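You operate a simulated robot arm through the tools that you are given. There is no shell and no other tool. Be economical: measure what you need, move in short steps, check, and stop when the job is done.

You run a simulated two-armed robot. Do the job below in one go: nothing can be reset, and whatever is moved stays where it is left.

Task
Fit the yellow peg into the basket's steel socket, then line the basket and load the cake block.
Fine: hold the basket while the peg goes home. Wide paper round under the cake. Crush nothing.

It is judged by the outcome, as a careful person would: the job done as asked, and still so three seconds after it is handed in. It fails if anything else is knocked over, pushed out of place, dropped, spilled or broken.

Robot
Two 7-joint arms with two-finger parallel grippers on one trunk, on a base that drives. Base frame: it is fixed to the floor where the robot stands at the start and does not move with it; the origin is under the middle of the robot, x ahead of it, y to its left, z up; the surface under the hand at the start is at about z = 85. Lengths are in cm, angles in rad, forces in N, time in s.
The left shoulder is at the start at [7, 13.4, 120.1], the right one opposite. With the tool pointing down near the work surface each hand reaches from about 10 to 64 cm from the robot's upright axis, wherever it stands, measured 20 degrees to its own side. Places, roughly: bamboo basket with a black tab (16x20x7 cm) [-360, 10, 100]; bamboo basket with a blue tab [-225, 25, 100]; bamboo basket with a brown tab (16x20x7 cm) [-370, 20, 50]; bamboo basket with a cream tab (16x20x7 cm) [-340, 20, 50]; bamboo basket with a green tab [-275, 25, 100]; bamboo basket with a grey tab (16x20x7 cm) [-320, 20, 110]; bamboo basket with a red tab [-275, 25, 100]; bamboo basket with a white tab (16x20x7 cm) [-360, 10, 100]; bamboo basket with a yellow tab [-225, 25, 100]; bamboo basket with an orange tab (16x20x7 cm) [-390, 20, 50]; bamboo lid with a blue knob (16x16x8 cm) [-250, 20, 50]; bamboo lid with a green knob (16x16x8 cm) [-270, 20, 50]; bamboo lid with a yellow knob (16x16x8 cm) [-290, 20, 50]; beige swirled buns [-325, 25, 50]; black cube slider [60, -20, 30]; brown cube lever [50, 10, 90]. Payload 1.57 kg a hand.
The tool frame of a hand sits at the grasp point between the pads (the TCP): z along the fingers, y along the line on which they close. The tips reach 3 cm beyond it. The gripper opens to 8 cm. The fingers are 1.7 cm wide and 1.2 cm thick; the gripper's body (4 by 8.2 cm) begins 8 cm behind the TCP.
Orientation is told as [roll, pitch, yaw] about the base's x, y, z axes, in that order, counted from this pose: with the fingers straight down and closing along the base's y, the tool's x points along the base's -x, its y along +y and its z along -z.

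Tools
- The arms move only by the tool nudge_tool. It takes "left_increments", "right_increments" or both (then of equal length, played together; a hand with none holds still); each is a list of rows, each a list of 3 entries, a list of its own where there are three numbers: the shift along the tool's x, y, z in units of 25 mm (1.0 is 25 mm), then the turn, a rotation vector about the tool's x, y, z in units of 8 degrees (1.0 is 8 degrees), then the gripper command, from -1 (fully open) to 1 (shut), values between in proportion. In form: [[[dx, dy, dz], [rx, ry, rz], hand], ...]. A call has 1 to 12 rows; each row shifts and turns the commanded pose from where the row before left it, along the tool's axes as they then stand. A call with a number of a shift or a turn outside -1 to 1 is refused whole. A row lasts 0.2 s, in which the tool goes at most 5 cm and 0.15 rad; a call with a longer step from one row to the next is refused whole, and so is a gripper value outside its range. A pose out of reach is approached as far as the arm can. The call stops where the force on the tool passes 40 N (or 10 N more than at its start, if that is more) or the arm is blocked; 0.2 s more then pass. The fingers move at their own pace (about 15.3 cm/s each) and stop on an object; they squeeze with about 22 N. The grip force told is the motor's: it shows also when the fingers shut on nothing. Time passes only in rows, and 0.2 s behind the last, so rows that do not move let the fingers close. The reply holds the time, the measured pose of the TCP, the force on the tool along the base axes, the opening and the grip force, in the units named above and with some noise, with the torque about the TCP (base axes, N m) and any sound that the robot's microphone picked up, and new pictures: "views" is both (left out), scene, wrist or none (wrist: the cameras of the hands that moved).
- Cameras (640 x 400 px; columns grow to the right, rows downward): "scene" is now at [13.29, 1, 142.1]; the picture's right is [0.11, -0.99, 0.00], its down [-0.67, -0.08, -0.74] and it looks along [0.73, 0.08, -0.68] (base axes); focal length 269 px, centre (320, 200). "left" rides on the left gripper at [7.2, 0.7, -12.2] in its tool frame; the picture's right is [-0.09, 1.00, 0.00], its down [-0.84, -0.08, -0.54] and it looks along [-0.54, -0.05, 0.84] (tool axes); focal length 238 px, centre (320, 200). "right" rides on the right gripper at [7.2, -0.7, -12.2] in its tool frame; the picture's right is [0.09, 1.00, 0.00], its down [-0.84, 0.08, -0.54] and it looks along [-0.54, 0.05, 0.84] (tool axes); focal length 238 px, centre (320, 200). There is no depth. A picture from a camera that has moved, and an enlarged one, comes with that camera's place and axes in the base frame and with its lens.
- slide_trunk(by): slides the trunk up (or, below 0, down) by that many cm; the arms and the scene camera ride with it, the base frame stays. It gives what a move gives, with no picture.
- roll_base(legs): drives the robot by 1 to 6 legs, each [ahead, left, turn to the left] in cm, cm and rad, along the robot's own axes; the way and the turn of a leg run together, so that a leg with both is an arc; at most 150 cm and 3.142 rad a leg. The arms and the cameras ride along, it lands a little off, and it stops where it bumps. It gives what a move gives, and a new picture of the scene camera.
- head_to(pan, tilt): turns the head with the scene camera to pan (to the left, within 1.501 rad either way) and tilt (down, from -0.506 to 1.204), counted from straight ahead of the robot. It gives what a move gives, and a new picture of the scene camera.
- inspect(camera, box): a new picture of the part [left, top, right, bottom] of that camera's present view, enlarged. The clock stands still meanwhile.
- sign_off(): hands the job in; it is judged then, once.

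Go step by step. Nothing tells you exact positions but the pictures and the camera data: compare them with the known pose of the tool, close in by small moves and look again before you grip or let go. The budget is 120 turns and 260 pictures, counting those below and the enlarged ones. Unless the task says otherwise, let go and move clear before handing in, and close with one line.

The tools are called after "Request:" as a command line: name --argument value ..., lists and objects as JSON in quotes. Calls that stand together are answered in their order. nudge_tool: Moves the arms, as the interface text tells. Its arguments: {"type":"object","properties":{"left_increments":{"type":"array"},"right_increments":{"type":"array"},"views":{"type":"string","enum":["both","scene","wrist","none"]}},"required":[]} The other tools are called the same way: slide_trunk (by) slides the trunk up or down; roll_base (legs) drives the base; head_to (pan, tilt) turns the head that bears the scene camera; inspect (camera, box) takes an enlarged picture of a part of a camera's view; sign_off () hands the job in.

At the start:

```text
t: 0.0
left_eef_pos: [41.97, 16.21, 112.09]
left_tcp_rot: [0.001, 0.001, 0.0]
left_wrist_force: [0.7, 0.0, -0.8]
left_ft_torque: [-0.01, -0.02, 0.01]
left_grip_width: 8.01
left_grasp_force: 0.1
right_eef_pos: [41.26, -18.02, 111.94]
right_tcp_rot: [0.0, 0.0, 0.001]
right_wrist_force: [1.0, 1.1, -1.1]
right_ft_torque: [-0.03, -0.01, 0.0]
right_grip_width: 8.0
right_grasp_force: 0.1
trunk travel left (down, up): [-77.5, 16.5]
robot x, y, heading: [0.05, 0.02, 0.002]
head pan, tilt: [0.113, 0.742]
```

scene: 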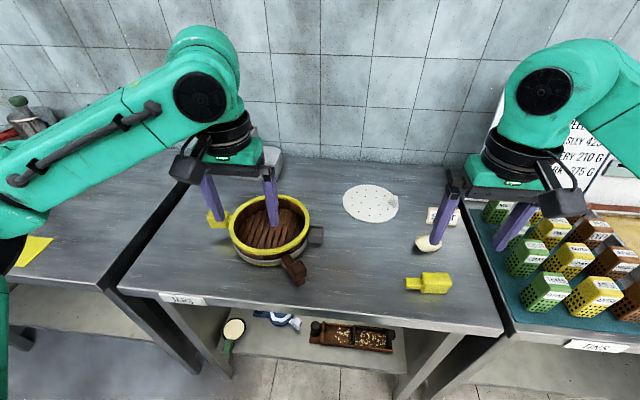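
right: 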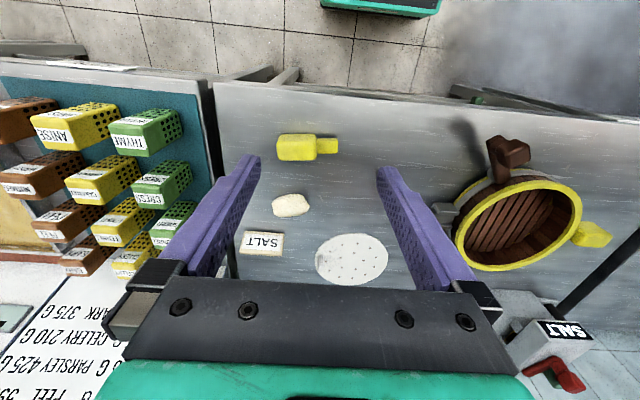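
left: 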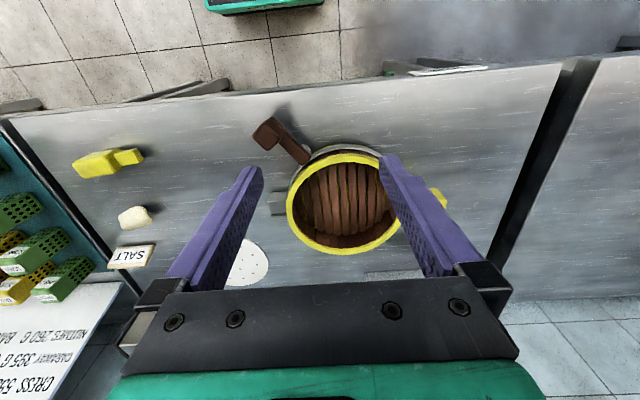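

I see the yellow-rimmed basket left of centre with a grey socket on its side, the yellow peg to the right, a paper round and a pale block behind it. I'll enlarge the details before moving.

Request:
inspect --camera "scene" --box '[190, 160, 350, 300]'

Request:
inspect --camera "scene" --box '[330, 170, 490, 310]'

Request:
inspect --camera "right" --box '[220, 110, 420, 290]'

Request:
inspect --camera "left" --box '[230, 100, 470, 270]'

```text
2.86 times, centred on (270, 230) of scene
camera zoom: at [13.29, 1.0, 142.1], right [0.11, -0.99, 0.0], down [-0.67, -0.08, -0.74], along [0.73, 0.08, -0.68], focal length 768 px, centre (463, 114)
```

zoom: 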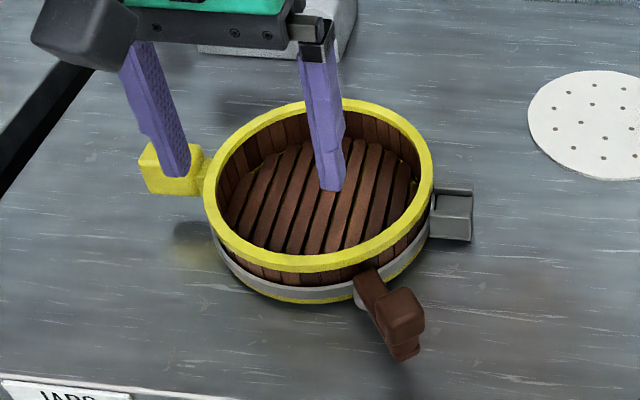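

```text
2.86 times, centred on (410, 240) of scene
camera zoom: at [13.29, 1.0, 142.1], right [0.11, -0.99, 0.0], down [-0.67, -0.08, -0.74], along [0.73, 0.08, -0.68], focal length 768 px, centre (63, 86)
```

zoom: 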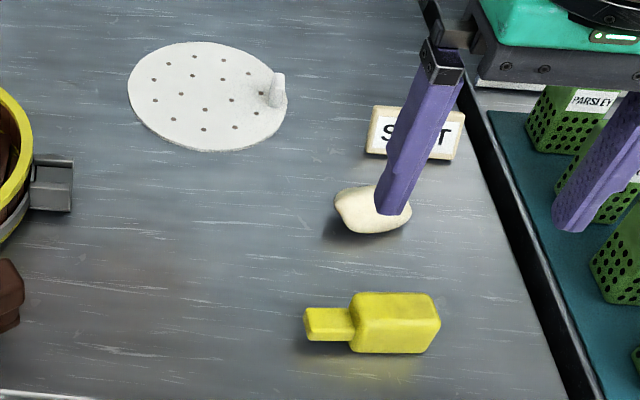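

```text
2.22 times, centred on (320, 200) of right
camera zoom: at [34.15, -18.81, 124.14], right [-0.09, 1.0, 0.0], down [0.84, 0.08, 0.54], along [0.54, 0.05, -0.84], focal length 530 px, centre (320, 200)
```

zoom: 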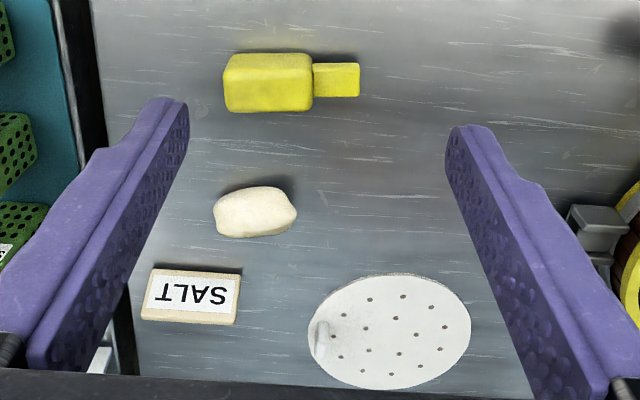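

```text
2.35 times, centred on (350, 185) of left
camera zoom: at [34.85, 16.9, 124.27], right [0.09, 1.0, 0.0], down [0.84, -0.08, 0.54], along [0.54, -0.05, -0.84], focal length 561 px, centre (249, 235)
```

zoom: 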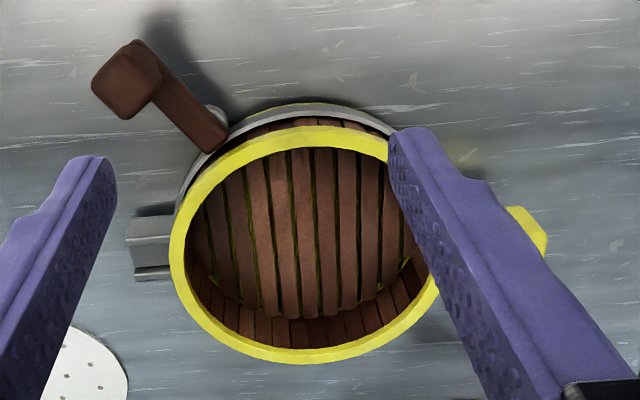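

The paper round I see has a small tab and lies near [75, -8]; the basket centre is near [57, 18]. I'll look left and right for another paper or cake block before deciding.

Request:
head_to --pan 0.9 --tilt 0.7

Request:
head_to --pan -0.8 --tilt 0.7

Request:
head_to --pan 0.0 --tilt 1.0

```text
t: 1.1
left_eef_pos: [41.96, 16.21, 112.04]
left_tcp_rot: [0.001, 0.0, 0.001]
left_wrist_force: [0.7, -0.6, 0.2]
left_ft_torque: [0.0, 0.0, -0.01]
left_grip_width: 7.99
left_grasp_force: 0.1
right_eef_pos: [41.1, -17.94, 111.85]
right_tcp_rot: [-0.001, -0.001, 0.0]
right_wrist_force: [0.3, -0.6, -0.7]
right_ft_torque: [0.01, 0.01, 0.01]
right_grip_width: 8.01
right_grasp_force: 0.0
trunk travel left (down, up): [-77.5, 16.5]
robot x, y, heading: [-0.47, -0.2, -0.002]
head pan, tilt: [0.901, 0.7]
camera scene: at [10.31, 6.71, 142.46], right [0.78, -0.62, 0.0], down [-0.4, -0.5, -0.76], along [0.48, 0.6, -0.64], focal length 269 px, centre (320, 200)
```

scene: 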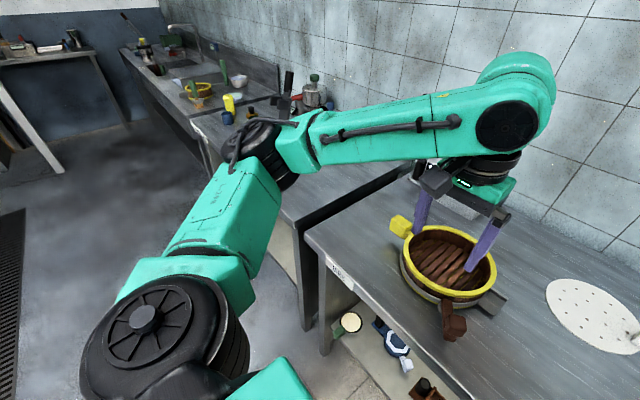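

```text
t: 2.9
left_eef_pos: [42.08, 16.24, 112.02]
left_tcp_rot: [0.0, -0.001, 0.0]
left_wrist_force: [0.3, 0.6, 0.8]
left_ft_torque: [-0.01, -0.02, 0.01]
left_grip_width: 8.02
left_grasp_force: 0.0
right_eef_pos: [41.19, -18.04, 111.95]
right_tcp_rot: [0.0, 0.001, -0.001]
right_wrist_force: [0.4, 0.0, 0.2]
right_ft_torque: [-0.02, -0.01, 0.0]
right_grip_width: 8.0
right_grasp_force: 0.0
trunk travel left (down, up): [-77.5, 16.5]
robot x, y, heading: [0.19, -0.2, -0.001]
head pan, tilt: [-0.799, 0.7]
camera scene: at [10.95, -6.03, 142.46], right [-0.72, -0.7, 0.0], down [-0.45, 0.46, -0.76], along [0.53, -0.55, -0.64], focal length 269 px, centre (320, 200)
```

scene: 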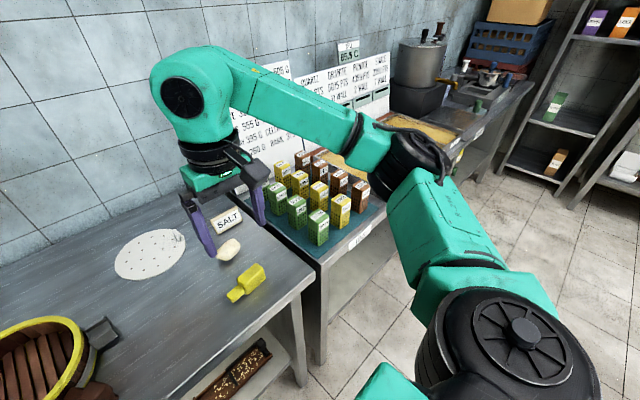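

```text
t: 4.0
left_eef_pos: [42.06, 16.23, 112.05]
left_tcp_rot: [-0.001, -0.001, 0.0]
left_wrist_force: [0.0, -0.1, 0.3]
left_ft_torque: [0.02, 0.04, 0.02]
left_grip_width: 8.0
left_grasp_force: 0.1
right_eef_pos: [41.05, -17.97, 111.95]
right_tcp_rot: [0.0, -0.001, 0.0]
right_wrist_force: [0.5, -0.5, -0.1]
right_ft_torque: [-0.02, 0.0, 0.05]
right_grip_width: 8.0
right_grasp_force: 0.1
trunk travel left (down, up): [-77.5, 16.5]
robot x, y, heading: [-0.37, 0.14, -0.0]
head pan, tilt: [0.0, 1.0]
camera scene: at [11.99, 0.05, 140.12], right [0.0, -1.0, 0.0], down [-0.84, 0.0, -0.54], along [0.54, 0.0, -0.84], focal length 269 px, centre (320, 200)
```

scene: 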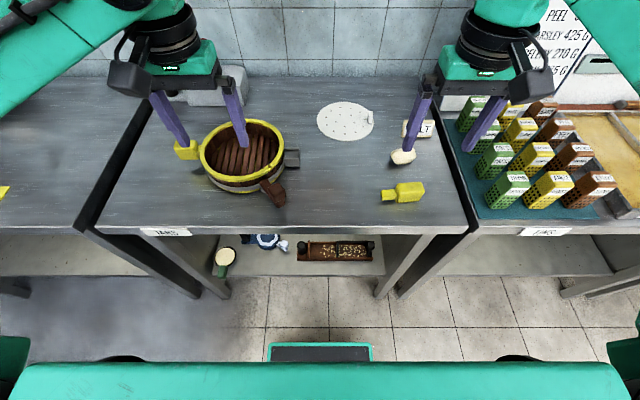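

The pale block at the right rear is the cake candidate; I'll check the shelf and the tab on the paper to be sure nothing else fits better.

Request:
inspect --camera "scene" --box '[190, 220, 400, 290]'

Request:
inspect --camera "scene" --box '[310, 90, 450, 210]'

Request:
inspect --camera "scene" --box '[170, 100, 310, 215]'

```text
3.05 times, centred on (295, 255) of scene
camera zoom: at [11.99, 0.05, 140.12], right [0.0, -1.0, 0.0], down [-0.84, 0.0, -0.54], along [0.54, 0.0, -0.84], focal length 819 px, centre (396, 32)
```

zoom: 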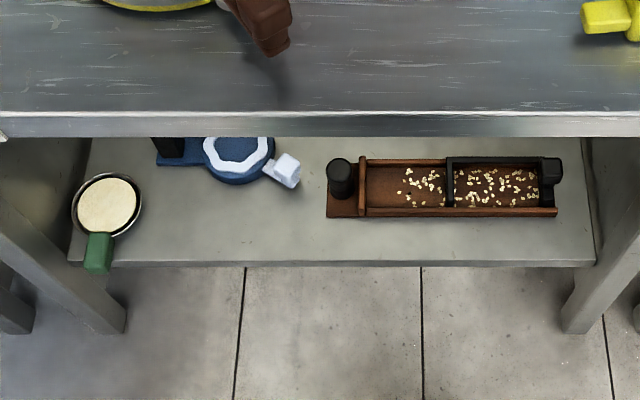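

```text
3.33 times, centred on (380, 150) of scene
camera zoom: at [11.99, 0.05, 140.12], right [0.0, -1.0, 0.0], down [-0.84, 0.0, -0.54], along [0.54, 0.0, -0.84], focal length 896 px, centre (120, 367)
```

zoom: 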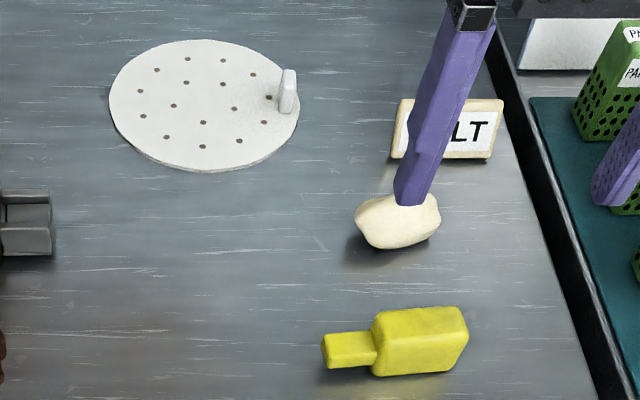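

```text
3.48 times, centred on (240, 158) of scene
camera zoom: at [11.99, 0.05, 140.12], right [0.0, -1.0, 0.0], down [-0.84, 0.0, -0.54], along [0.54, 0.0, -0.84], focal length 935 px, centre (598, 348)
```

zoom: 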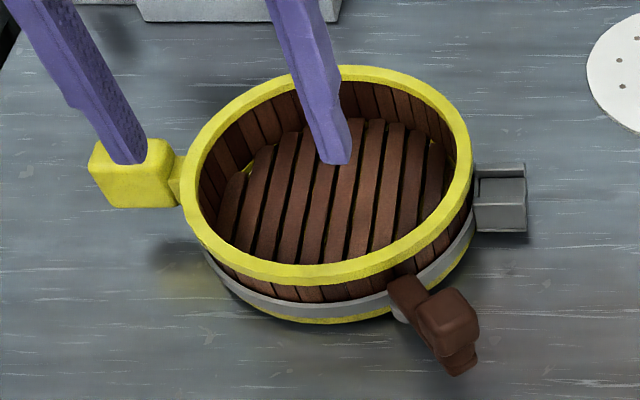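

The pale block must be the cake, the tabbed white round the paper, and the seed tray below is unrelated. I'll drive ahead 12 cm so that everything is in reach of the arms.

Request:
roll_base --legs '[[12, 0, 0]]'

```text
t: 5.2
left_eef_pos: [53.92, 16.22, 112.15]
left_tcp_rot: [0.0, -0.001, 0.001]
left_wrist_force: [0.5, -0.4, 0.3]
left_ft_torque: [-0.01, -0.04, 0.02]
left_grip_width: 7.99
left_grasp_force: 0.0
right_eef_pos: [53.06, -17.93, 112.04]
right_tcp_rot: [0.001, -0.001, -0.001]
right_wrist_force: [-0.7, 0.0, 0.3]
right_ft_torque: [0.0, -0.03, -0.01]
right_grip_width: 8.01
right_grasp_force: 0.1
trunk travel left (down, up): [-77.5, 16.5]
robot x, y, heading: [11.93, -0.34, 0.005]
head pan, tilt: [0.0, 1.0]
camera scene: at [23.77, 0.07, 140.14], right [0.0, -1.0, 0.0], down [-0.84, 0.0, -0.54], along [0.54, 0.0, -0.84], focal length 269 px, centre (320, 200)
```

scene: 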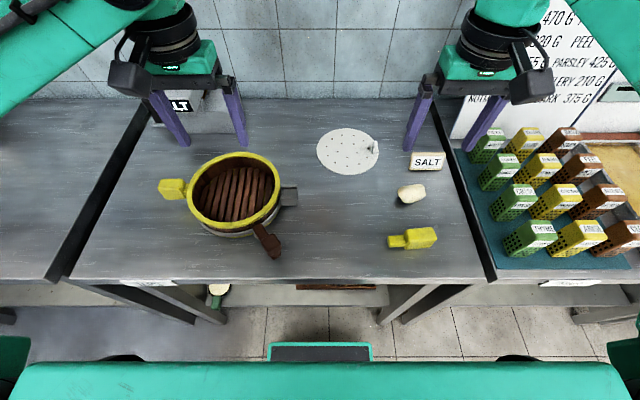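

The view is clear now. I enlarge the basket and the peg to measure them.

Request:
inspect --camera "scene" --box '[150, 140, 310, 260]'

Request:
inspect --camera "scene" --box '[300, 120, 460, 260]'

Request:
inspect --camera "scene" --box '[245, 160, 325, 210]'

Request:
inspect --camera "right" --box '[160, 60, 480, 260]'

```text
3.33 times, centred on (230, 200) of scene
camera zoom: at [23.77, 0.07, 140.14], right [0.0, -1.0, 0.0], down [-0.84, 0.0, -0.54], along [0.54, 0.0, -0.84], focal length 896 px, centre (620, 200)
```

zoom: 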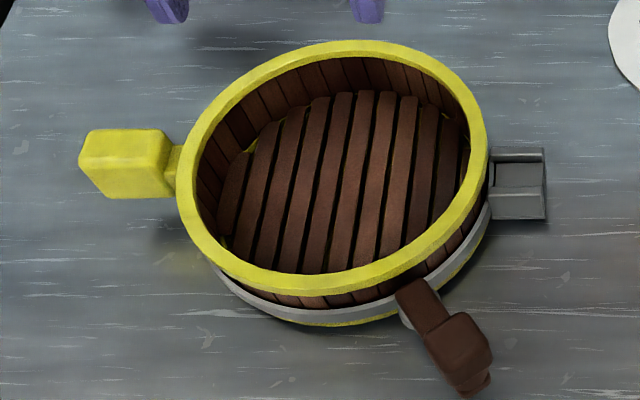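

```text
2.86 times, centred on (380, 190) of scene
camera zoom: at [23.77, 0.07, 140.14], right [0.0, -1.0, 0.0], down [-0.84, 0.0, -0.54], along [0.54, 0.0, -0.84], focal length 768 px, centre (149, 229)
```

zoom: 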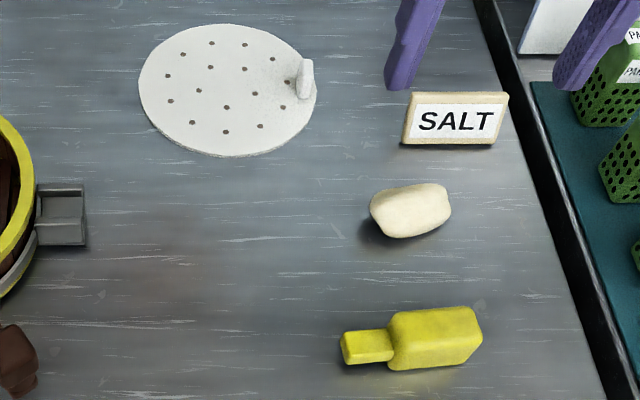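

```text
8.00 times, centred on (285, 185) of scene
camera zoom: at [23.77, 0.07, 140.14], right [0.0, -1.0, 0.0], down [-0.84, 0.0, -0.54], along [0.54, 0.0, -0.84], focal length 2150 px, centre (600, 320)
```

zoom: 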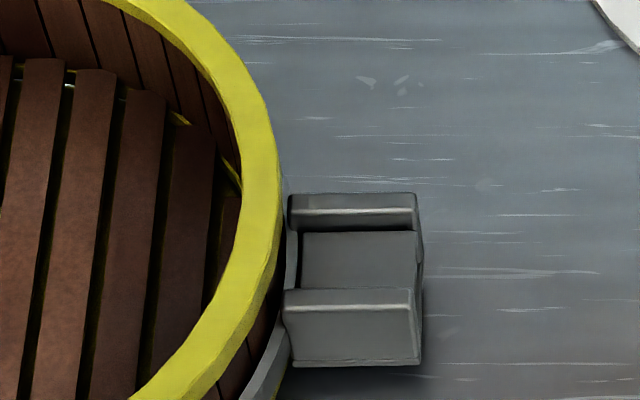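

```text
2.00 times, centred on (320, 160) of right
camera zoom: at [45.94, -18.82, 124.21], right [-0.09, 1.0, 0.0], down [0.84, 0.08, 0.54], along [0.54, 0.05, -0.84], focal length 477 px, centre (320, 280)
```

zoom: 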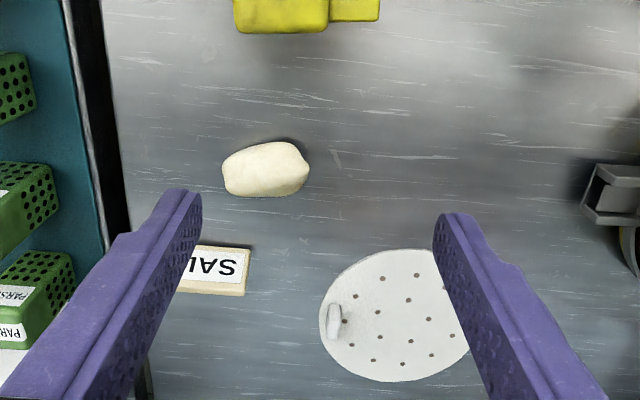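

The socket is a steel channel on the basket's right side near [58, 7], open at the top and outer end; the peg lies near [47, -20] pointing left, and the basket's own yellow tab is near [58, 32]. I'll turn both hands a quarter turn, left to hold the tab, right to take the peg.

Request:
nudge_tool --left_increments '[[[0, 0, 0], [0, 0, 1], -1], [[0, 0, 0], [0, 0, 1], -1], [[0, 0, 0], [0, 0, 1], -1], [[0, 0, 0], [0, 0, 1], -1], [[0, 0, 0], [0, 0, 1], -1], [[0, 0, 0], [0, 0, 1], -1], [[0, 0, 0], [0, 0, 1], -1], [[0, 0, 0], [0, 0, 1], -1], [[0, 0, 0], [0, 0, 1], -1], [[0, 0, 0], [0, 0, 1], -1], [[0, 0, 0], [0, 0, 1], -1], [[0, 0, 0], [0, 0, 0.25], -1]]' --right_increments '[[[0, 0, 0], [0, 0, -1], -1], [[0, 0, 0], [0, 0, -1], -1], [[0, 0, 0], [0, 0, -1], -1], [[0, 0, 0], [0, 0, -1], -1], [[0, 0, 0], [0, 0, -1], -1], [[0, 0, 0], [0, 0, -1], -1], [[0, 0, 0], [0, 0, -1], -1], [[0, 0, 0], [0, 0, -1], -1], [[0, 0, 0], [0, 0, -1], -1], [[0, 0, 0], [0, 0, -1], -1], [[0, 0, 0], [0, 0, -1], -1], [[0, 0, 0], [0, 0, -0.25], -1]]'

```text
t: 7.8
left_eef_pos: [53.87, 16.15, 112.06]
left_tcp_rot: [0.001, 0.0, -1.573]
left_wrist_force: [0.6, 0.2, 1.0]
left_ft_torque: [-0.02, -0.01, -0.01]
left_grip_width: 8.0
left_grasp_force: 0.1
right_eef_pos: [49.99, -14.96, 112.07]
right_tcp_rot: [0.002, 0.0, 0.8]
right_wrist_force: [0.0, 0.7, -0.2]
right_ft_torque: [0.01, -0.01, 0.0]
right_grip_width: 8.03
right_grasp_force: 0.1
right hand out of reach, approached as far as the arm can: row 5, 6, 7, 8, 9, 10, 11, 12
trunk travel left (down, up): [-77.5, 16.5]
robot x, y, heading: [12.02, 0.11, 0.001]
head pan, tilt: [0.0, 1.0]
camera scene: at [23.99, 0.07, 140.12], right [0.0, -1.0, 0.0], down [-0.84, 0.0, -0.54], along [0.54, 0.0, -0.84], focal length 269 px, centre (320, 200)
camera right: at [45.57, -20.74, 124.17], right [-0.78, 0.63, 0.0], down [0.53, 0.65, 0.54], along [0.34, 0.42, -0.84], focal length 238 px, centre (320, 200)
camera left: at [54.73, 23.37, 124.25], right [1.0, -0.09, 0.0], down [-0.08, -0.84, 0.54], along [-0.05, -0.54, -0.84], focal length 238 px, centre (320, 200)
```

scene: 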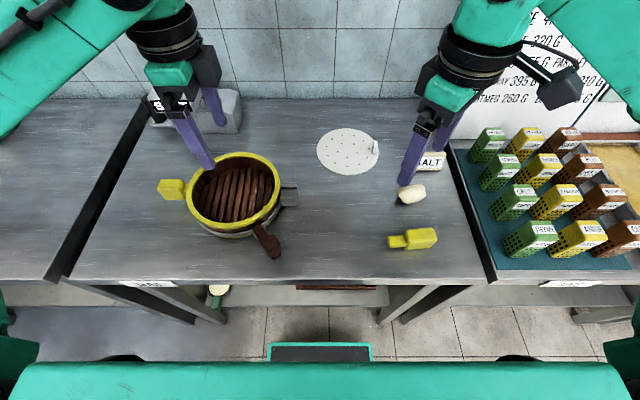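
right: 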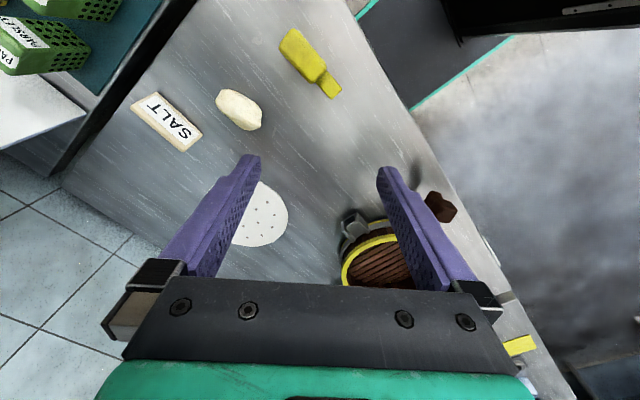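
left: 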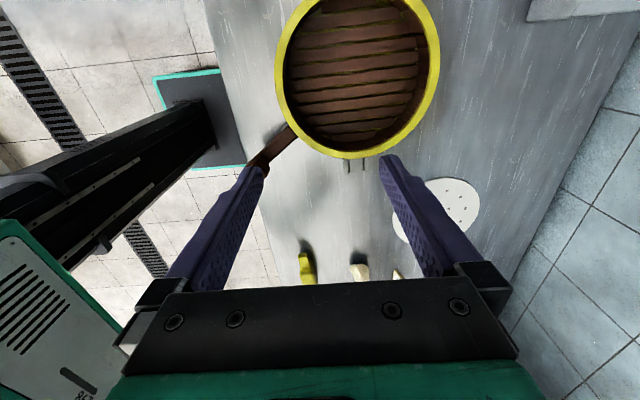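

The left hand turned fully; the right hand can't turn that way, so I'll turn it the other way (camera on the basket side, which will look down on the socket). The left hand goes over the tab meanwhile.

Request:
nudge_tool --left_increments '[[[0.9, 0.23, 0], [0, 0, 0], -1], [[0.9, 0.23, 0], [0, 0, 0], -1], [[0.9, 0.23, 0], [0, 0, 0], -1], [[0.9, 0.23, 0], [0, 0, 0], -1], [[0.9, 0.23, 0], [0, 0, 0], -1], [[0.9, 0.23, 0], [0, 0, 0], -1], [[0.9, 0.23, 0], [0, 0, 0], -1], [[0, 0, 0.5], [0, 0, 0], -1], [[0, 0, 0.5], [0, 0, 0], -1], [[0, 0, 0.5], [0, 0, 0], -1], [[0, 0, 0.5], [0, 0, 0], -1], [[0, 0, 0], [0, 0, 0], -1]]' --right_increments '[[[0, 0, 0], [0, 0, 1], -1], [[0, 0, 0], [0, 0, 1], -1], [[0, 0, 0], [0, 0, 1], -1], [[0, 0, 0], [0, 0, 1], -1], [[0, 0, 0], [0, 0, 1], -1], [[0, 0, 0], [0, 0, 1], -1], [[0, 0, 0], [0, 0, 1], -1], [[0, 0, 0], [0, 0, 1], -1], [[0, 0, 0], [0, 0, 1], -1], [[0, 0, 0], [0, 0, 1], -1], [[0, 0, 0], [0, 0, 1], -1], [[0, 0, 0], [0, 0, 1], -1]]'

```text
t: 10.4
left_eef_pos: [58.04, 31.95, 107.27]
left_tcp_rot: [0.0, 0.0, -1.571]
left_wrist_force: [-0.8, 0.3, 0.6]
left_ft_torque: [-0.04, 0.03, 0.01]
left_grip_width: 7.98
left_grasp_force: 0.1
right_eef_pos: [50.06, -14.97, 111.9]
right_tcp_rot: [0.0, 0.002, -0.875]
right_wrist_force: [-0.2, 0.1, 0.1]
right_ft_torque: [0.0, 0.01, 0.04]
right_grip_width: 8.0
right_grasp_force: 0.0
trunk travel left (down, up): [-77.5, 16.5]
robot x, y, heading: [12.09, 0.03, 0.001]
head pan, tilt: [0.0, 1.0]
camera scene: at [23.99, 0.05, 140.12], right [0.0, -1.0, 0.0], down [-0.84, 0.0, -0.54], along [0.54, 0.0, -0.84], focal length 269 px, centre (320, 200)
camera right: at [45.07, -10.05, 124.14], right [0.71, 0.71, 0.0], down [0.6, -0.59, 0.54], along [0.38, -0.38, -0.84], focal length 238 px, centre (320, 200)
camera left: at [58.74, 39.17, 119.34], right [1.0, -0.09, 0.0], down [-0.08, -0.84, 0.54], along [-0.05, -0.54, -0.84], focal length 238 px, centre (320, 200)
```

scene: 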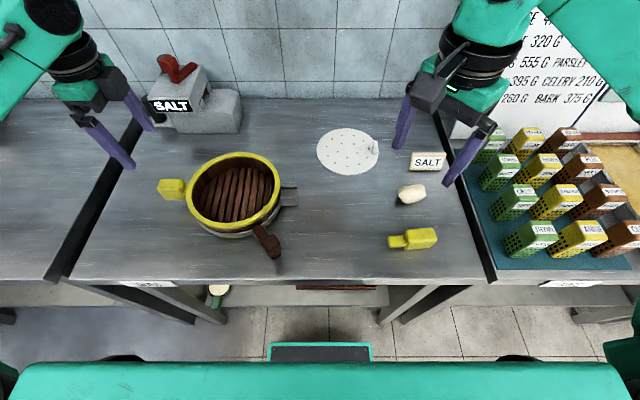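
right: 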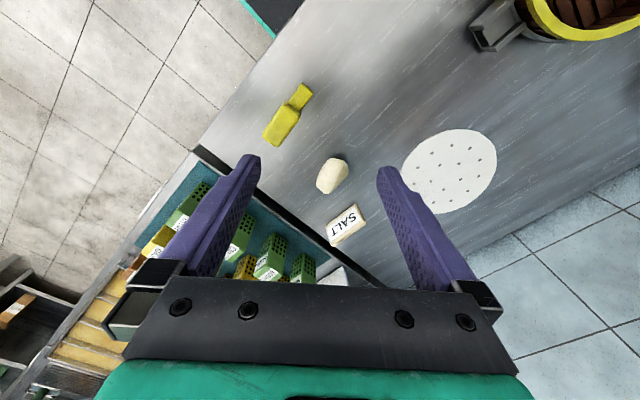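
left: 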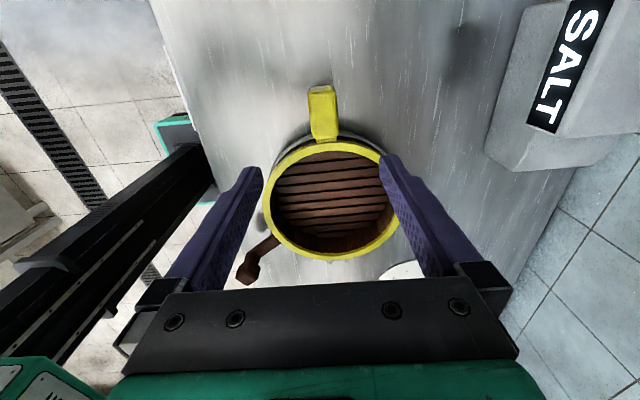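

The tab top is near [58.5, 33.1, 91.5]. I bring the left hand down around it partway, and finish the right hand's turn and move it over the peg.

Request:
nudge_tool --left_increments '[[[0.46, 0.18, 0.5], [0, 0, 0], -1], [[0, 0, 0.6], [0, 0, 0], -1], [[0, 0, 0.6], [0, 0, 0], -1], [[0, 0, 0.6], [0, 0, 0], -1], [[0, 0, 0.6], [0, 0, 0], -1], [[0, 0, 0.6], [0, 0, 0], -1], [[0, 0, 0.6], [0, 0, 0], -1], [[0, 0, 0.6], [0, 0, 0], -1], [[0, 0, 0], [0, 0, 0], -1]]' --right_increments '[[[0, 0, 0], [0, 0, 1], -1], [[0, 0, 0], [0, 0, 1], -1], [[0, 0, 0], [0, 0, 1], -1], [[0, 0, 0], [0, 0, 1], -1], [[0, 0, 0], [0, 0, 0.98], -1], [[-0.8, -0.34, 0], [0, 0, 0], -1], [[-0.8, -0.34, 0], [0, 0, 0], -1], [[-0.77, -0.34, 0], [0, 0, 0], -1], [[0, 0, 0], [0, 0, 0], -1]]'

```text
t: 12.4
left_eef_pos: [58.42, 33.14, 95.4]
left_tcp_rot: [0.0, 0.0, -1.57]
left_wrist_force: [-0.5, 0.7, 0.1]
left_ft_torque: [-0.02, -0.03, 0.0]
left_grip_width: 8.0
left_grasp_force: 0.2
right_eef_pos: [47.54, -20.9, 111.97]
right_tcp_rot: [0.0, 0.001, -1.57]
right_wrist_force: [0.0, 0.1, -0.3]
right_ft_torque: [0.0, 0.01, -0.03]
right_grip_width: 8.01
right_grasp_force: 0.0
trunk travel left (down, up): [-77.5, 16.5]
robot x, y, heading: [11.87, -0.23, 0.003]
head pan, tilt: [0.0, 1.0]
camera scene: at [24.01, 0.08, 140.12], right [0.0, -1.0, 0.0], down [-0.84, 0.0, -0.54], along [0.54, 0.0, -0.84], focal length 269 px, centre (320, 200)
camera right: at [47.02, -13.89, 124.15], right [1.0, 0.09, 0.0], down [0.08, -0.84, 0.54], along [0.05, -0.54, -0.84], focal length 238 px, centre (320, 200)
camera left: at [59.16, 40.38, 107.55], right [1.0, -0.09, 0.0], down [-0.08, -0.84, 0.54], along [-0.05, -0.54, -0.84], focal length 238 px, centre (320, 200)
```

scene: 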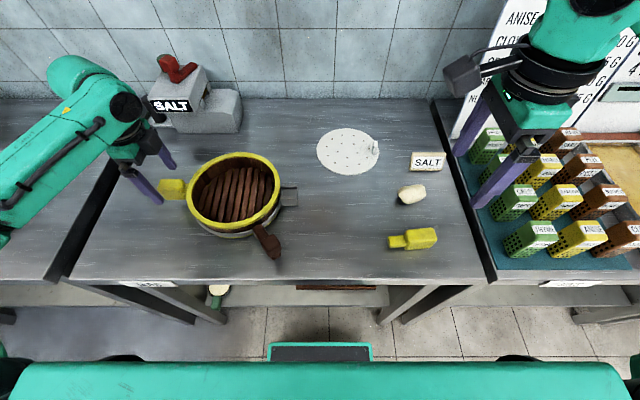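
right: 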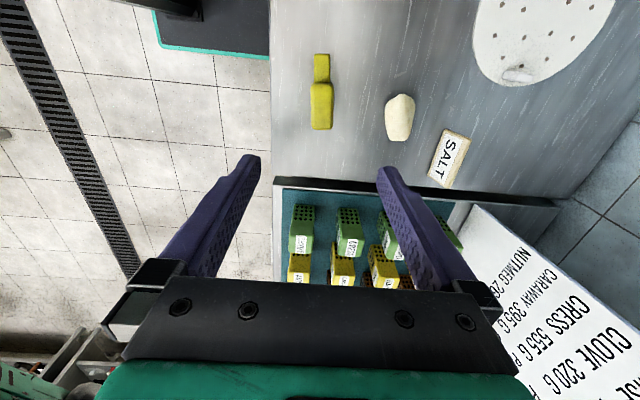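
left: 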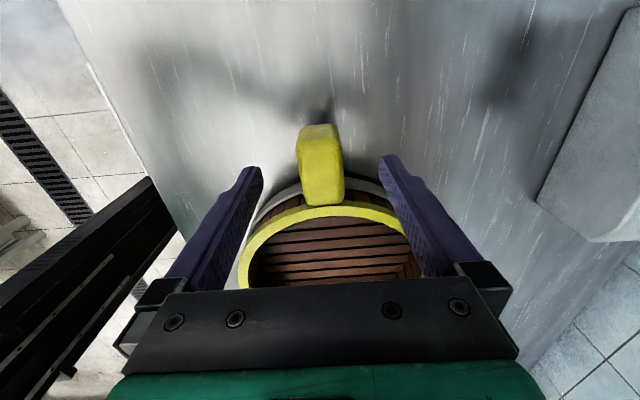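

Both hands line up: the peg head centre is near [47.8, -21.0], skewed about 0.1 rad. I lower the left around the tab and close it, and lower the right over the peg with its skew matched.

Request:
nudge_tool --left_increments '[[[0, 0, 0.6], [0, 0, 0], -1], [[0, 0, 0.6], [0, 0, 0], -1], [[0, 0, 0.6], [0, 0, 0], -1], [[0, 0, 0.48], [0, 0, 0], -1], [[0, 0, 0], [0, 0, 0], -1], [[0, 0, 0], [0, 0, 0], -1], [[0, 0, 0], [0, 0, 0], -1], [[0, 0, 0], [0, 0, 0], -1], [[0, 0, 0], [0, 0, 0], -1]]' --right_increments '[[[0, 0.08, 1], [0, 0, -0.72], -1], [[0, 0, 1], [0, 0, 0], -1], [[0, 0, 1], [0, 0, 0], -1], [[0, 0, 1], [0, 0, 0], -1], [[0, 0, 1], [0, 0, 0], -1], [[0, 0, 1], [0, 0, 0], -1], [[0, 0, 0.8], [0, 0, 0], -1], [[0, 0, 0.6], [0, 0, 0], -1], [[0, 0, 0.6], [0, 0, 0], -1]]'

```text
t: 14.4
left_eef_pos: [58.51, 33.15, 89.58]
left_tcp_rot: [-0.001, 0.001, -1.57]
left_wrist_force: [0.0, 0.3, -0.8]
left_ft_torque: [0.01, 0.02, -0.01]
left_grip_width: 8.02
left_grasp_force: 0.0
right_eef_pos: [47.6, -20.92, 92.0]
right_tcp_rot: [0.0, 0.0, -1.467]
right_wrist_force: [0.3, 0.1, -0.2]
right_ft_torque: [-0.01, 0.01, 0.01]
right_grip_width: 8.02
right_grasp_force: 0.0
trunk travel left (down, up): [-77.5, 16.5]
robot x, y, heading: [11.62, -0.05, -0.003]
head pan, tilt: [0.0, 1.0]
camera scene: at [24.0, 0.04, 140.12], right [0.0, -1.0, 0.0], down [-0.84, 0.0, -0.54], along [0.54, 0.0, -0.84], focal length 269 px, centre (320, 200)
camera right: at [46.31, -14.06, 104.21], right [0.98, 0.19, 0.0], down [0.16, -0.82, 0.54], along [0.11, -0.53, -0.84], focal length 238 px, centre (320, 200)
camera left: at [59.26, 40.32, 101.75], right [1.0, -0.09, 0.0], down [-0.08, -0.84, 0.54], along [-0.05, -0.54, -0.84], focal length 238 px, centre (320, 200)
```

scene: 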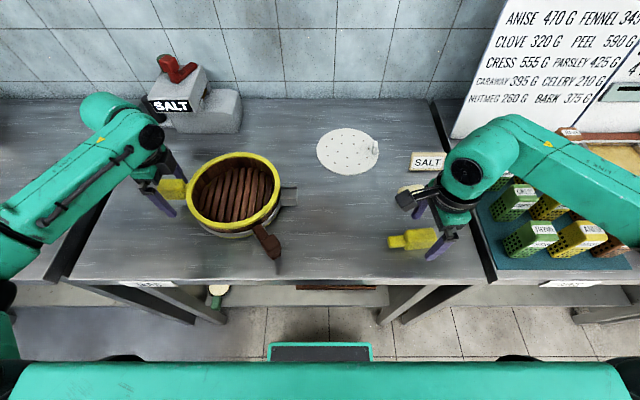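
right: 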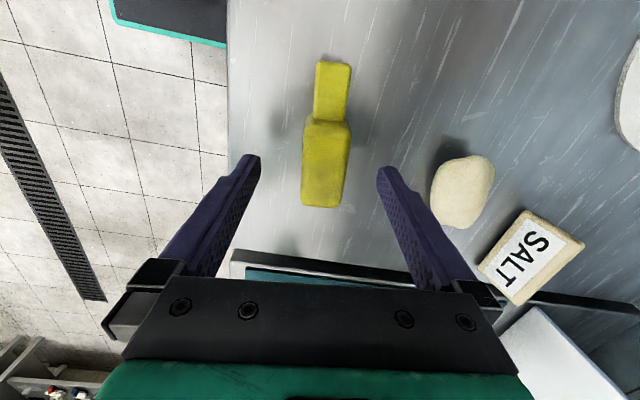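
left: 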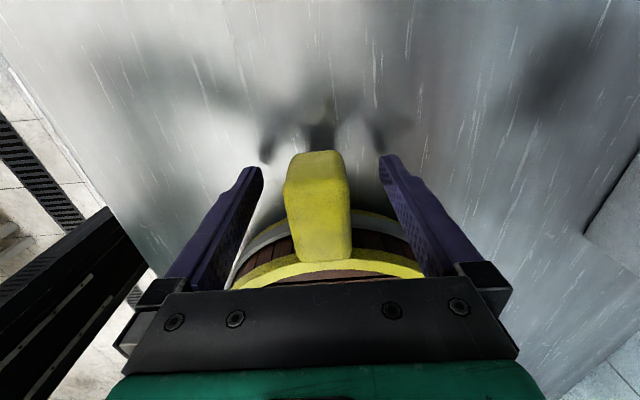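

The left straddles the tab centrally; the right needs about 0.6 cm toward +x and the last descent. Then I close both.

Request:
nudge_tool --left_increments '[[[0, 0, 0], [0, 0, 0], -0.3], [[0, 0, 0], [0, 0, 0], 0], [[0, 0, 0], [0, 0, 0], 0.2], [[0, 0, 0], [0, 0, 0], 0.4], [[0, 0, 0], [0, 0, 0], 1], [[0, 0, 0], [0, 0, 0], 1], [[0, 0, 0], [0, 0, 0], 1], [[0, 0, 0], [0, 0, 0], 1]]' --right_increments '[[[0, 0.24, 0.5], [0, 0, 0], -1], [[0, 0, 0.5], [0, 0, 0], -1], [[0, 0, 0.4], [0, 0, 0], -1], [[0, 0, 0], [0, 0, 0], -1], [[0, 0, 0], [0, 0, 0], 0], [[0, 0, 0], [0, 0, 0], 0.3], [[0, 0, 0], [0, 0, 0], 1], [[0, 0, 0], [0, 0, 0], 1]]'

```text
t: 16.2
left_eef_pos: [58.66, 33.07, 89.68]
left_tcp_rot: [0.001, -0.001, -1.57]
left_wrist_force: [1.1, 0.1, 0.3]
left_ft_torque: [0.03, -0.06, 0.13]
left_grip_width: 3.19
left_grasp_force: 21.6
right_eef_pos: [48.2, -20.8, 88.54]
right_tcp_rot: [-0.001, 0.0, -1.469]
right_wrist_force: [-0.1, -0.6, 0.6]
right_ft_torque: [0.0, -0.02, 0.0]
right_grip_width: 3.15
right_grasp_force: 21.9
trunk travel left (down, up): [-77.5, 16.5]
robot x, y, heading: [11.95, -0.16, 0.003]
head pan, tilt: [0.0, 1.0]
camera scene: at [24.02, 0.05, 140.12], right [0.0, -1.0, 0.0], down [-0.84, 0.0, -0.54], along [0.54, 0.0, -0.84], focal length 269 px, centre (320, 200)
camera right: at [47.06, -13.92, 100.68], right [0.98, 0.19, 0.0], down [0.16, -0.82, 0.54], along [0.1, -0.53, -0.84], focal length 238 px, centre (320, 200)
camera left: at [59.28, 40.32, 101.75], right [1.0, -0.09, 0.0], down [-0.08, -0.84, 0.54], along [-0.05, -0.54, -0.84], focal length 238 px, centre (320, 200)
```

scene: 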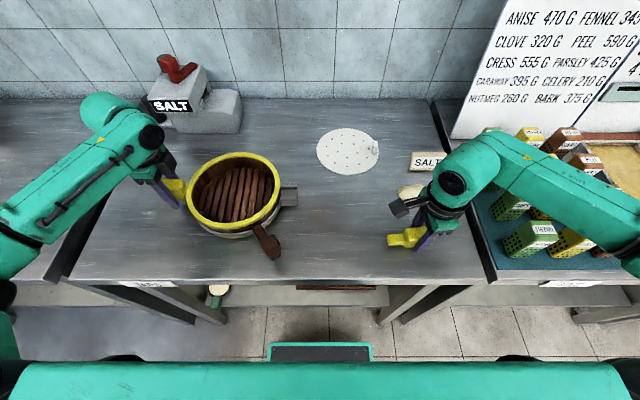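
right: 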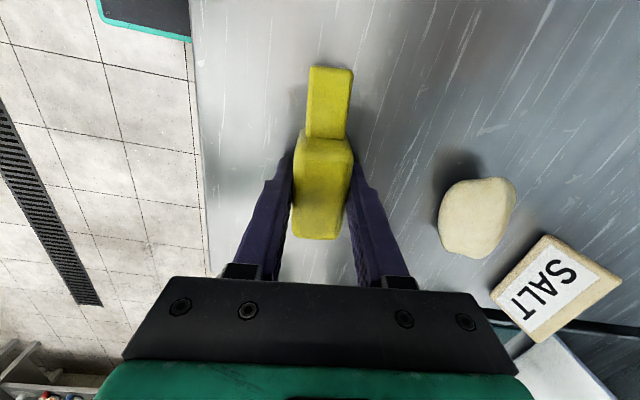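
left: 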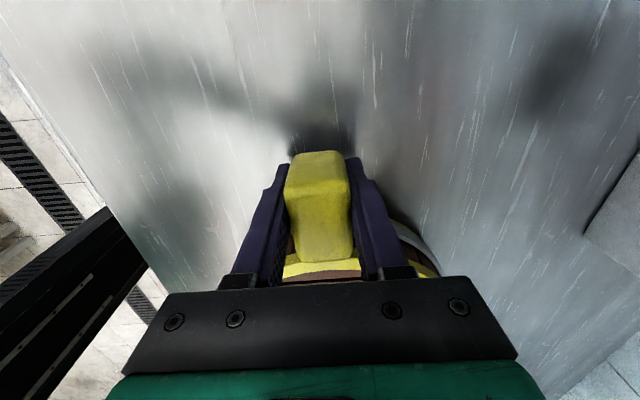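

Both grips hold (3.2 cm wide each). I lift the peg, square it to the y axis and bring it in front of the socket, still high.

Request:
nudge_tool --right_increments '[[[0, 0, -0.8], [0, 0, 0], 1], [[0, 0, -0.8], [0, 0, 0], 1], [[0, 0, -0.8], [0, 0, 0], 1], [[0, 0, 0], [0, 0, 0.72], 1], [[0.89, 0.48, 0], [0, 0, 0], 1], [[0.89, 0.48, 0], [0, 0, 0], 1], [[0.89, 0.48, 0], [0, 0, 0], 1], [[0.89, 0.48, 0], [0, 0, 0], 1], [[0.89, 0.48, 0], [0, 0, 0], 1], [[0.89, 0.48, 0], [0, 0, 0], 1], [[0.89, 0.48, 0], [0, 0, 0], 1], [[0, 0.48, 0], [0, 0, 0], 1]]'

Request:
inspect --camera "right" --box '[230, 0, 430, 150]'

Request:
inspect --camera "scene" --box '[250, 150, 370, 230]'

```text
t: 18.8
left_eef_pos: [58.46, 33.18, 89.57]
left_tcp_rot: [0.001, 0.0, -1.571]
left_wrist_force: [-0.6, 0.1, 1.2]
left_ft_torque: [-0.11, 0.1, 0.02]
left_grip_width: 3.17
left_grasp_force: 22.3
right_eef_pos: [57.75, -5.25, 94.45]
right_tcp_rot: [-0.002, 0.001, -1.566]
right_wrist_force: [-1.2, 0.6, -0.1]
right_ft_torque: [-0.02, -0.02, -0.04]
right_grip_width: 3.14
right_grasp_force: 22.2
trunk travel left (down, up): [-77.5, 16.5]
robot x, y, heading: [12.01, 0.18, -0.0]
head pan, tilt: [0.0, 1.0]
camera scene: at [24.01, 0.07, 140.12], right [0.0, -1.0, 0.0], down [-0.84, 0.0, -0.54], along [0.54, 0.0, -0.84], focal length 269 px, centre (320, 200)
camera right: at [57.27, 1.69, 106.64], right [1.0, 0.09, 0.0], down [0.08, -0.84, 0.54], along [0.05, -0.54, -0.84], focal length 238 px, centre (320, 200)
```

scene: 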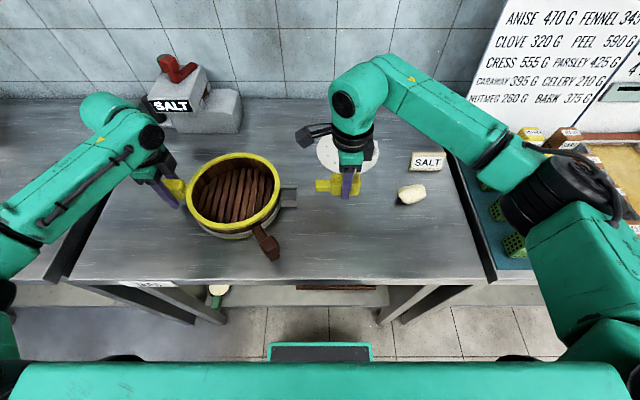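
right: 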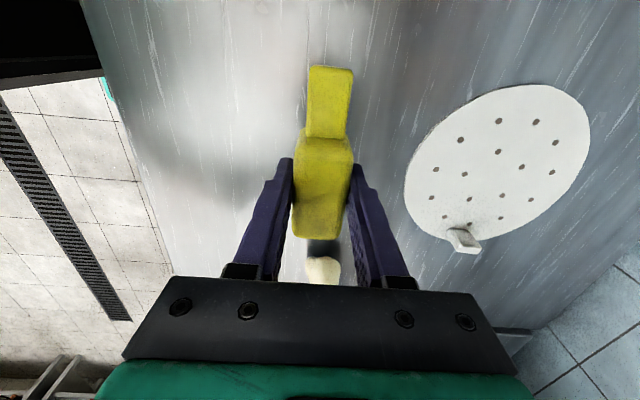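

```text
2.67 times, centred on (330, 75) of right
camera zoom: at [57.27, 1.69, 106.64], right [1.0, 0.09, 0.0], down [0.08, -0.84, 0.54], along [0.05, -0.54, -0.84], focal length 636 px, centre (293, 533)
```

zoom: 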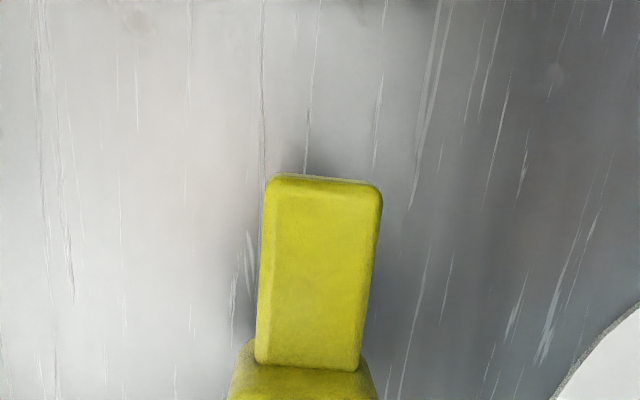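

```text
5.00 times, centred on (310, 190) of scene
camera zoom: at [24.01, 0.07, 140.12], right [0.0, -1.0, 0.0], down [-0.84, 0.0, -0.54], along [0.54, 0.0, -0.84], focal length 1344 px, centre (370, 250)
```

zoom: 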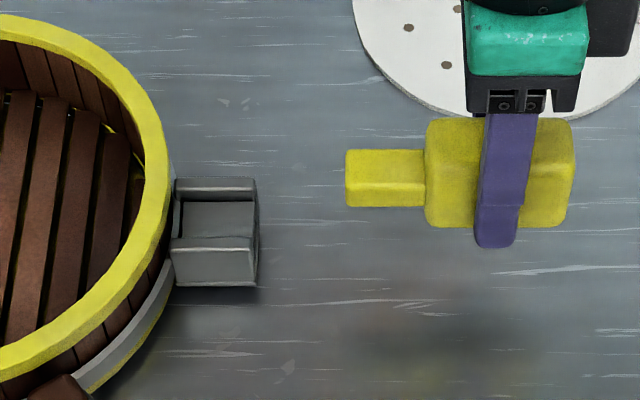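

The peg is held square (tongue about 2.1 wide, 3.4 long, tip 6.1 cm ahead of the TCP). I move it nearer so the wrist camera sees the socket mouth beyond the tongue's tip.

Request:
nudge_tool --right_increments '[[[0.6, 0, 0], [0, 0, 0], 1], [[0.6, 0, 0], [0, 0, 0], 1], [[0, 0, 0], [0, 0, 0], 1]]' --views "none"

Request:
inspect --camera "right" --box '[230, 0, 430, 120]'

Request:
inspect --camera "left" --box '[220, 140, 460, 290]'

```text
t: 19.6
left_eef_pos: [58.49, 33.17, 89.58]
left_tcp_rot: [-0.002, 0.0, -1.571]
left_wrist_force: [0.7, 0.3, 0.3]
left_ft_torque: [0.09, -0.01, 0.01]
left_grip_width: 3.18
left_grasp_force: 22.3
right_eef_pos: [57.72, -2.38, 94.4]
right_tcp_rot: [-0.001, 0.001, -1.569]
right_wrist_force: [1.2, 0.1, -0.5]
right_ft_torque: [-0.01, -0.02, -0.02]
right_grip_width: 3.13
right_grasp_force: 22.2
trunk travel left (down, up): [-77.5, 16.5]
robot x, y, heading: [12.29, -0.1, 0.0]
head pan, tilt: [0.0, 1.0]
```

```text
3.20 times, centred on (330, 60) of right
camera zoom: at [57.2, 4.61, 106.64], right [1.0, 0.09, 0.0], down [0.08, -0.84, 0.54], along [0.05, -0.54, -0.84], focal length 763 px, centre (288, 648)
```

zoom: 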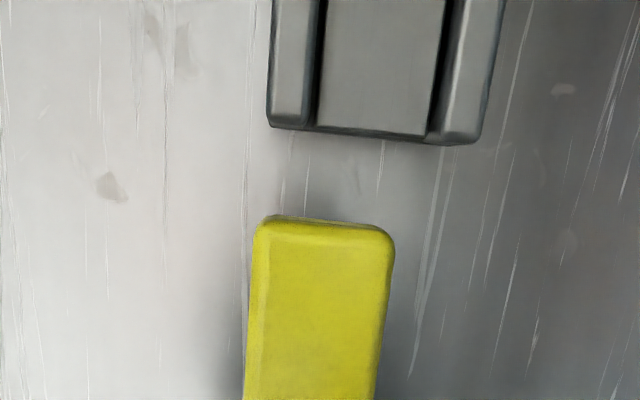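

```text
2.67 times, centred on (340, 215) of left
camera zoom: at [59.26, 40.33, 101.75], right [1.0, -0.09, 0.0], down [-0.08, -0.84, 0.54], along [-0.05, -0.54, -0.84], focal length 636 px, centre (267, 160)
```

zoom: 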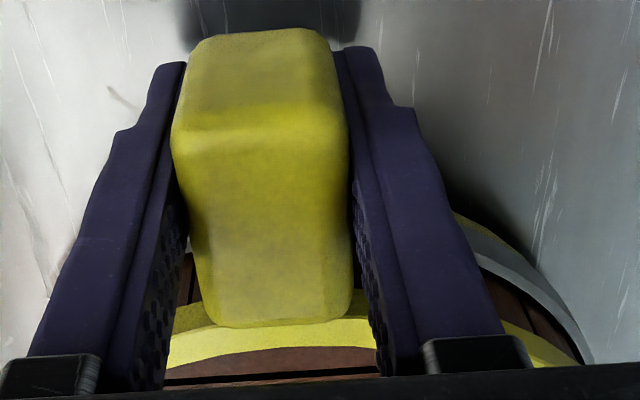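

The channel's centre at the mouth is near x 58.75, y 5.3, top about z 89.8; the peg needs about 0.95 cm more x. I enlarge the mouth to learn its inner shape.

Request:
inspect --camera "scene" --box '[272, 175, 308, 212]'

Request:
inspect --camera "right" --box '[300, 0, 400, 60]'

```text
10.81 times, centred on (290, 194) of scene
camera zoom: at [24.0, 0.06, 140.12], right [0.0, -1.0, 0.0], down [-0.84, 0.0, -0.54], along [0.54, 0.0, -0.84], focal length 2906 px, centre (644, 270)
```

zoom: 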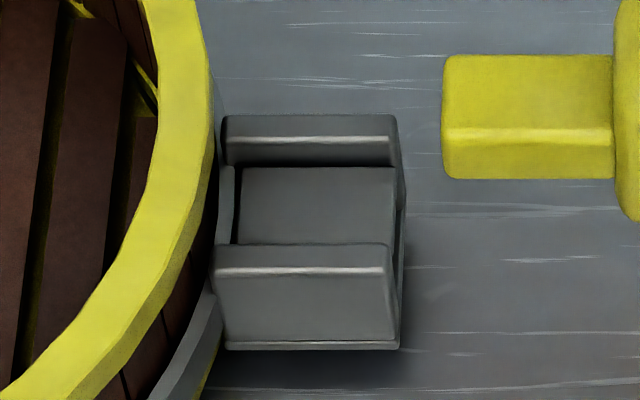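

```text
6.40 times, centred on (350, 30) of right
camera zoom: at [57.2, 4.61, 106.64], right [1.0, 0.09, 0.0], down [0.08, -0.84, 0.54], along [0.05, -0.54, -0.84], focal length 1525 px, centre (128, 1288)
```

zoom: 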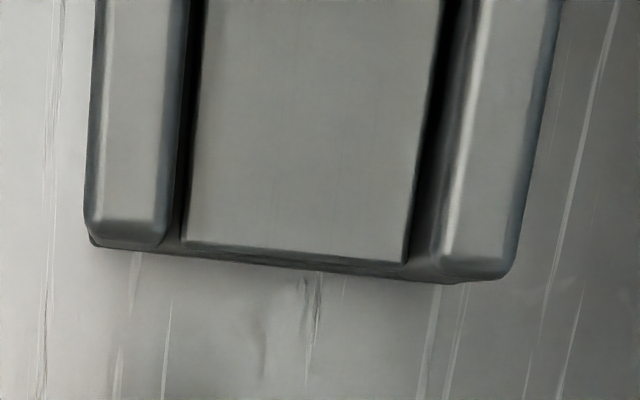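

The socket is an open-top channel about 1.1 cm deep; the tongue (about 1.8 high) should slide in over the floor from the mouth. I align sideways and lower first, still outside the mouth.

Request:
nudge_tool --right_increments '[[[0, 0.38, 0], [0, 0, 0], 1], [[0, 0, 0.4], [0, 0, 0], 1], [[0, 0, 0.32], [0, 0, 0], 1], [[0, 0, 0], [0, 0, 0], 1]]' --views "none"

Request:
inspect --camera "right" --box '[270, 0, 390, 75]'

Request:
inspect --camera "scene" --box '[270, 170, 340, 214]'

```text
t: 20.6
left_eef_pos: [58.4, 33.17, 89.54]
left_tcp_rot: [-0.001, 0.0, -1.57]
left_wrist_force: [0.5, 0.4, 0.5]
left_ft_torque: [0.05, 0.04, 0.12]
left_grip_width: 3.18
left_grasp_force: 22.1
right_eef_pos: [58.97, -2.27, 92.61]
right_tcp_rot: [-0.001, 0.0, -1.569]
right_wrist_force: [0.0, 0.1, -0.5]
right_ft_torque: [-0.01, 0.04, -0.02]
right_grip_width: 3.11
right_grasp_force: 22.3
trunk travel left (down, up): [-77.5, 16.5]
robot x, y, heading: [12.07, 0.11, 0.004]
head pan, tilt: [0.0, 1.0]
```

```text
5.33 times, centred on (330, 38) of right
camera zoom: at [58.32, 4.7, 104.85], right [1.0, 0.09, 0.0], down [0.08, -0.84, 0.54], along [0.05, -0.54, -0.84], focal length 1271 px, centre (267, 1067)
```

zoom: 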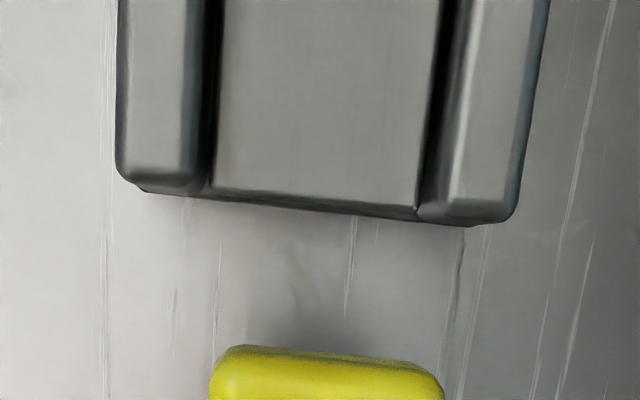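

```text
9.09 times, centred on (305, 192) of scene
camera zoom: at [24.0, 0.06, 140.12], right [0.0, -1.0, 0.0], down [-0.84, 0.0, -0.54], along [0.54, 0.0, -0.84], focal length 2443 px, centre (456, 273)
```

zoom: 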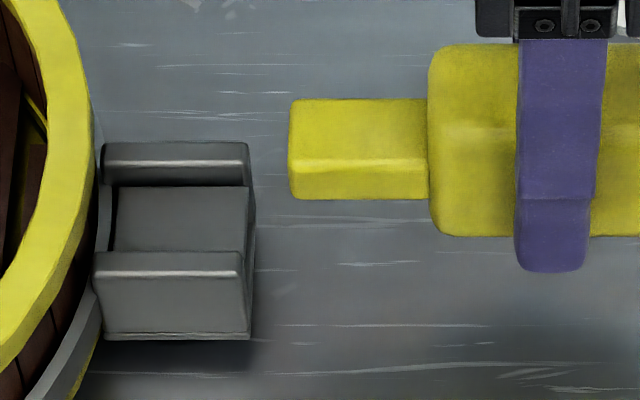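

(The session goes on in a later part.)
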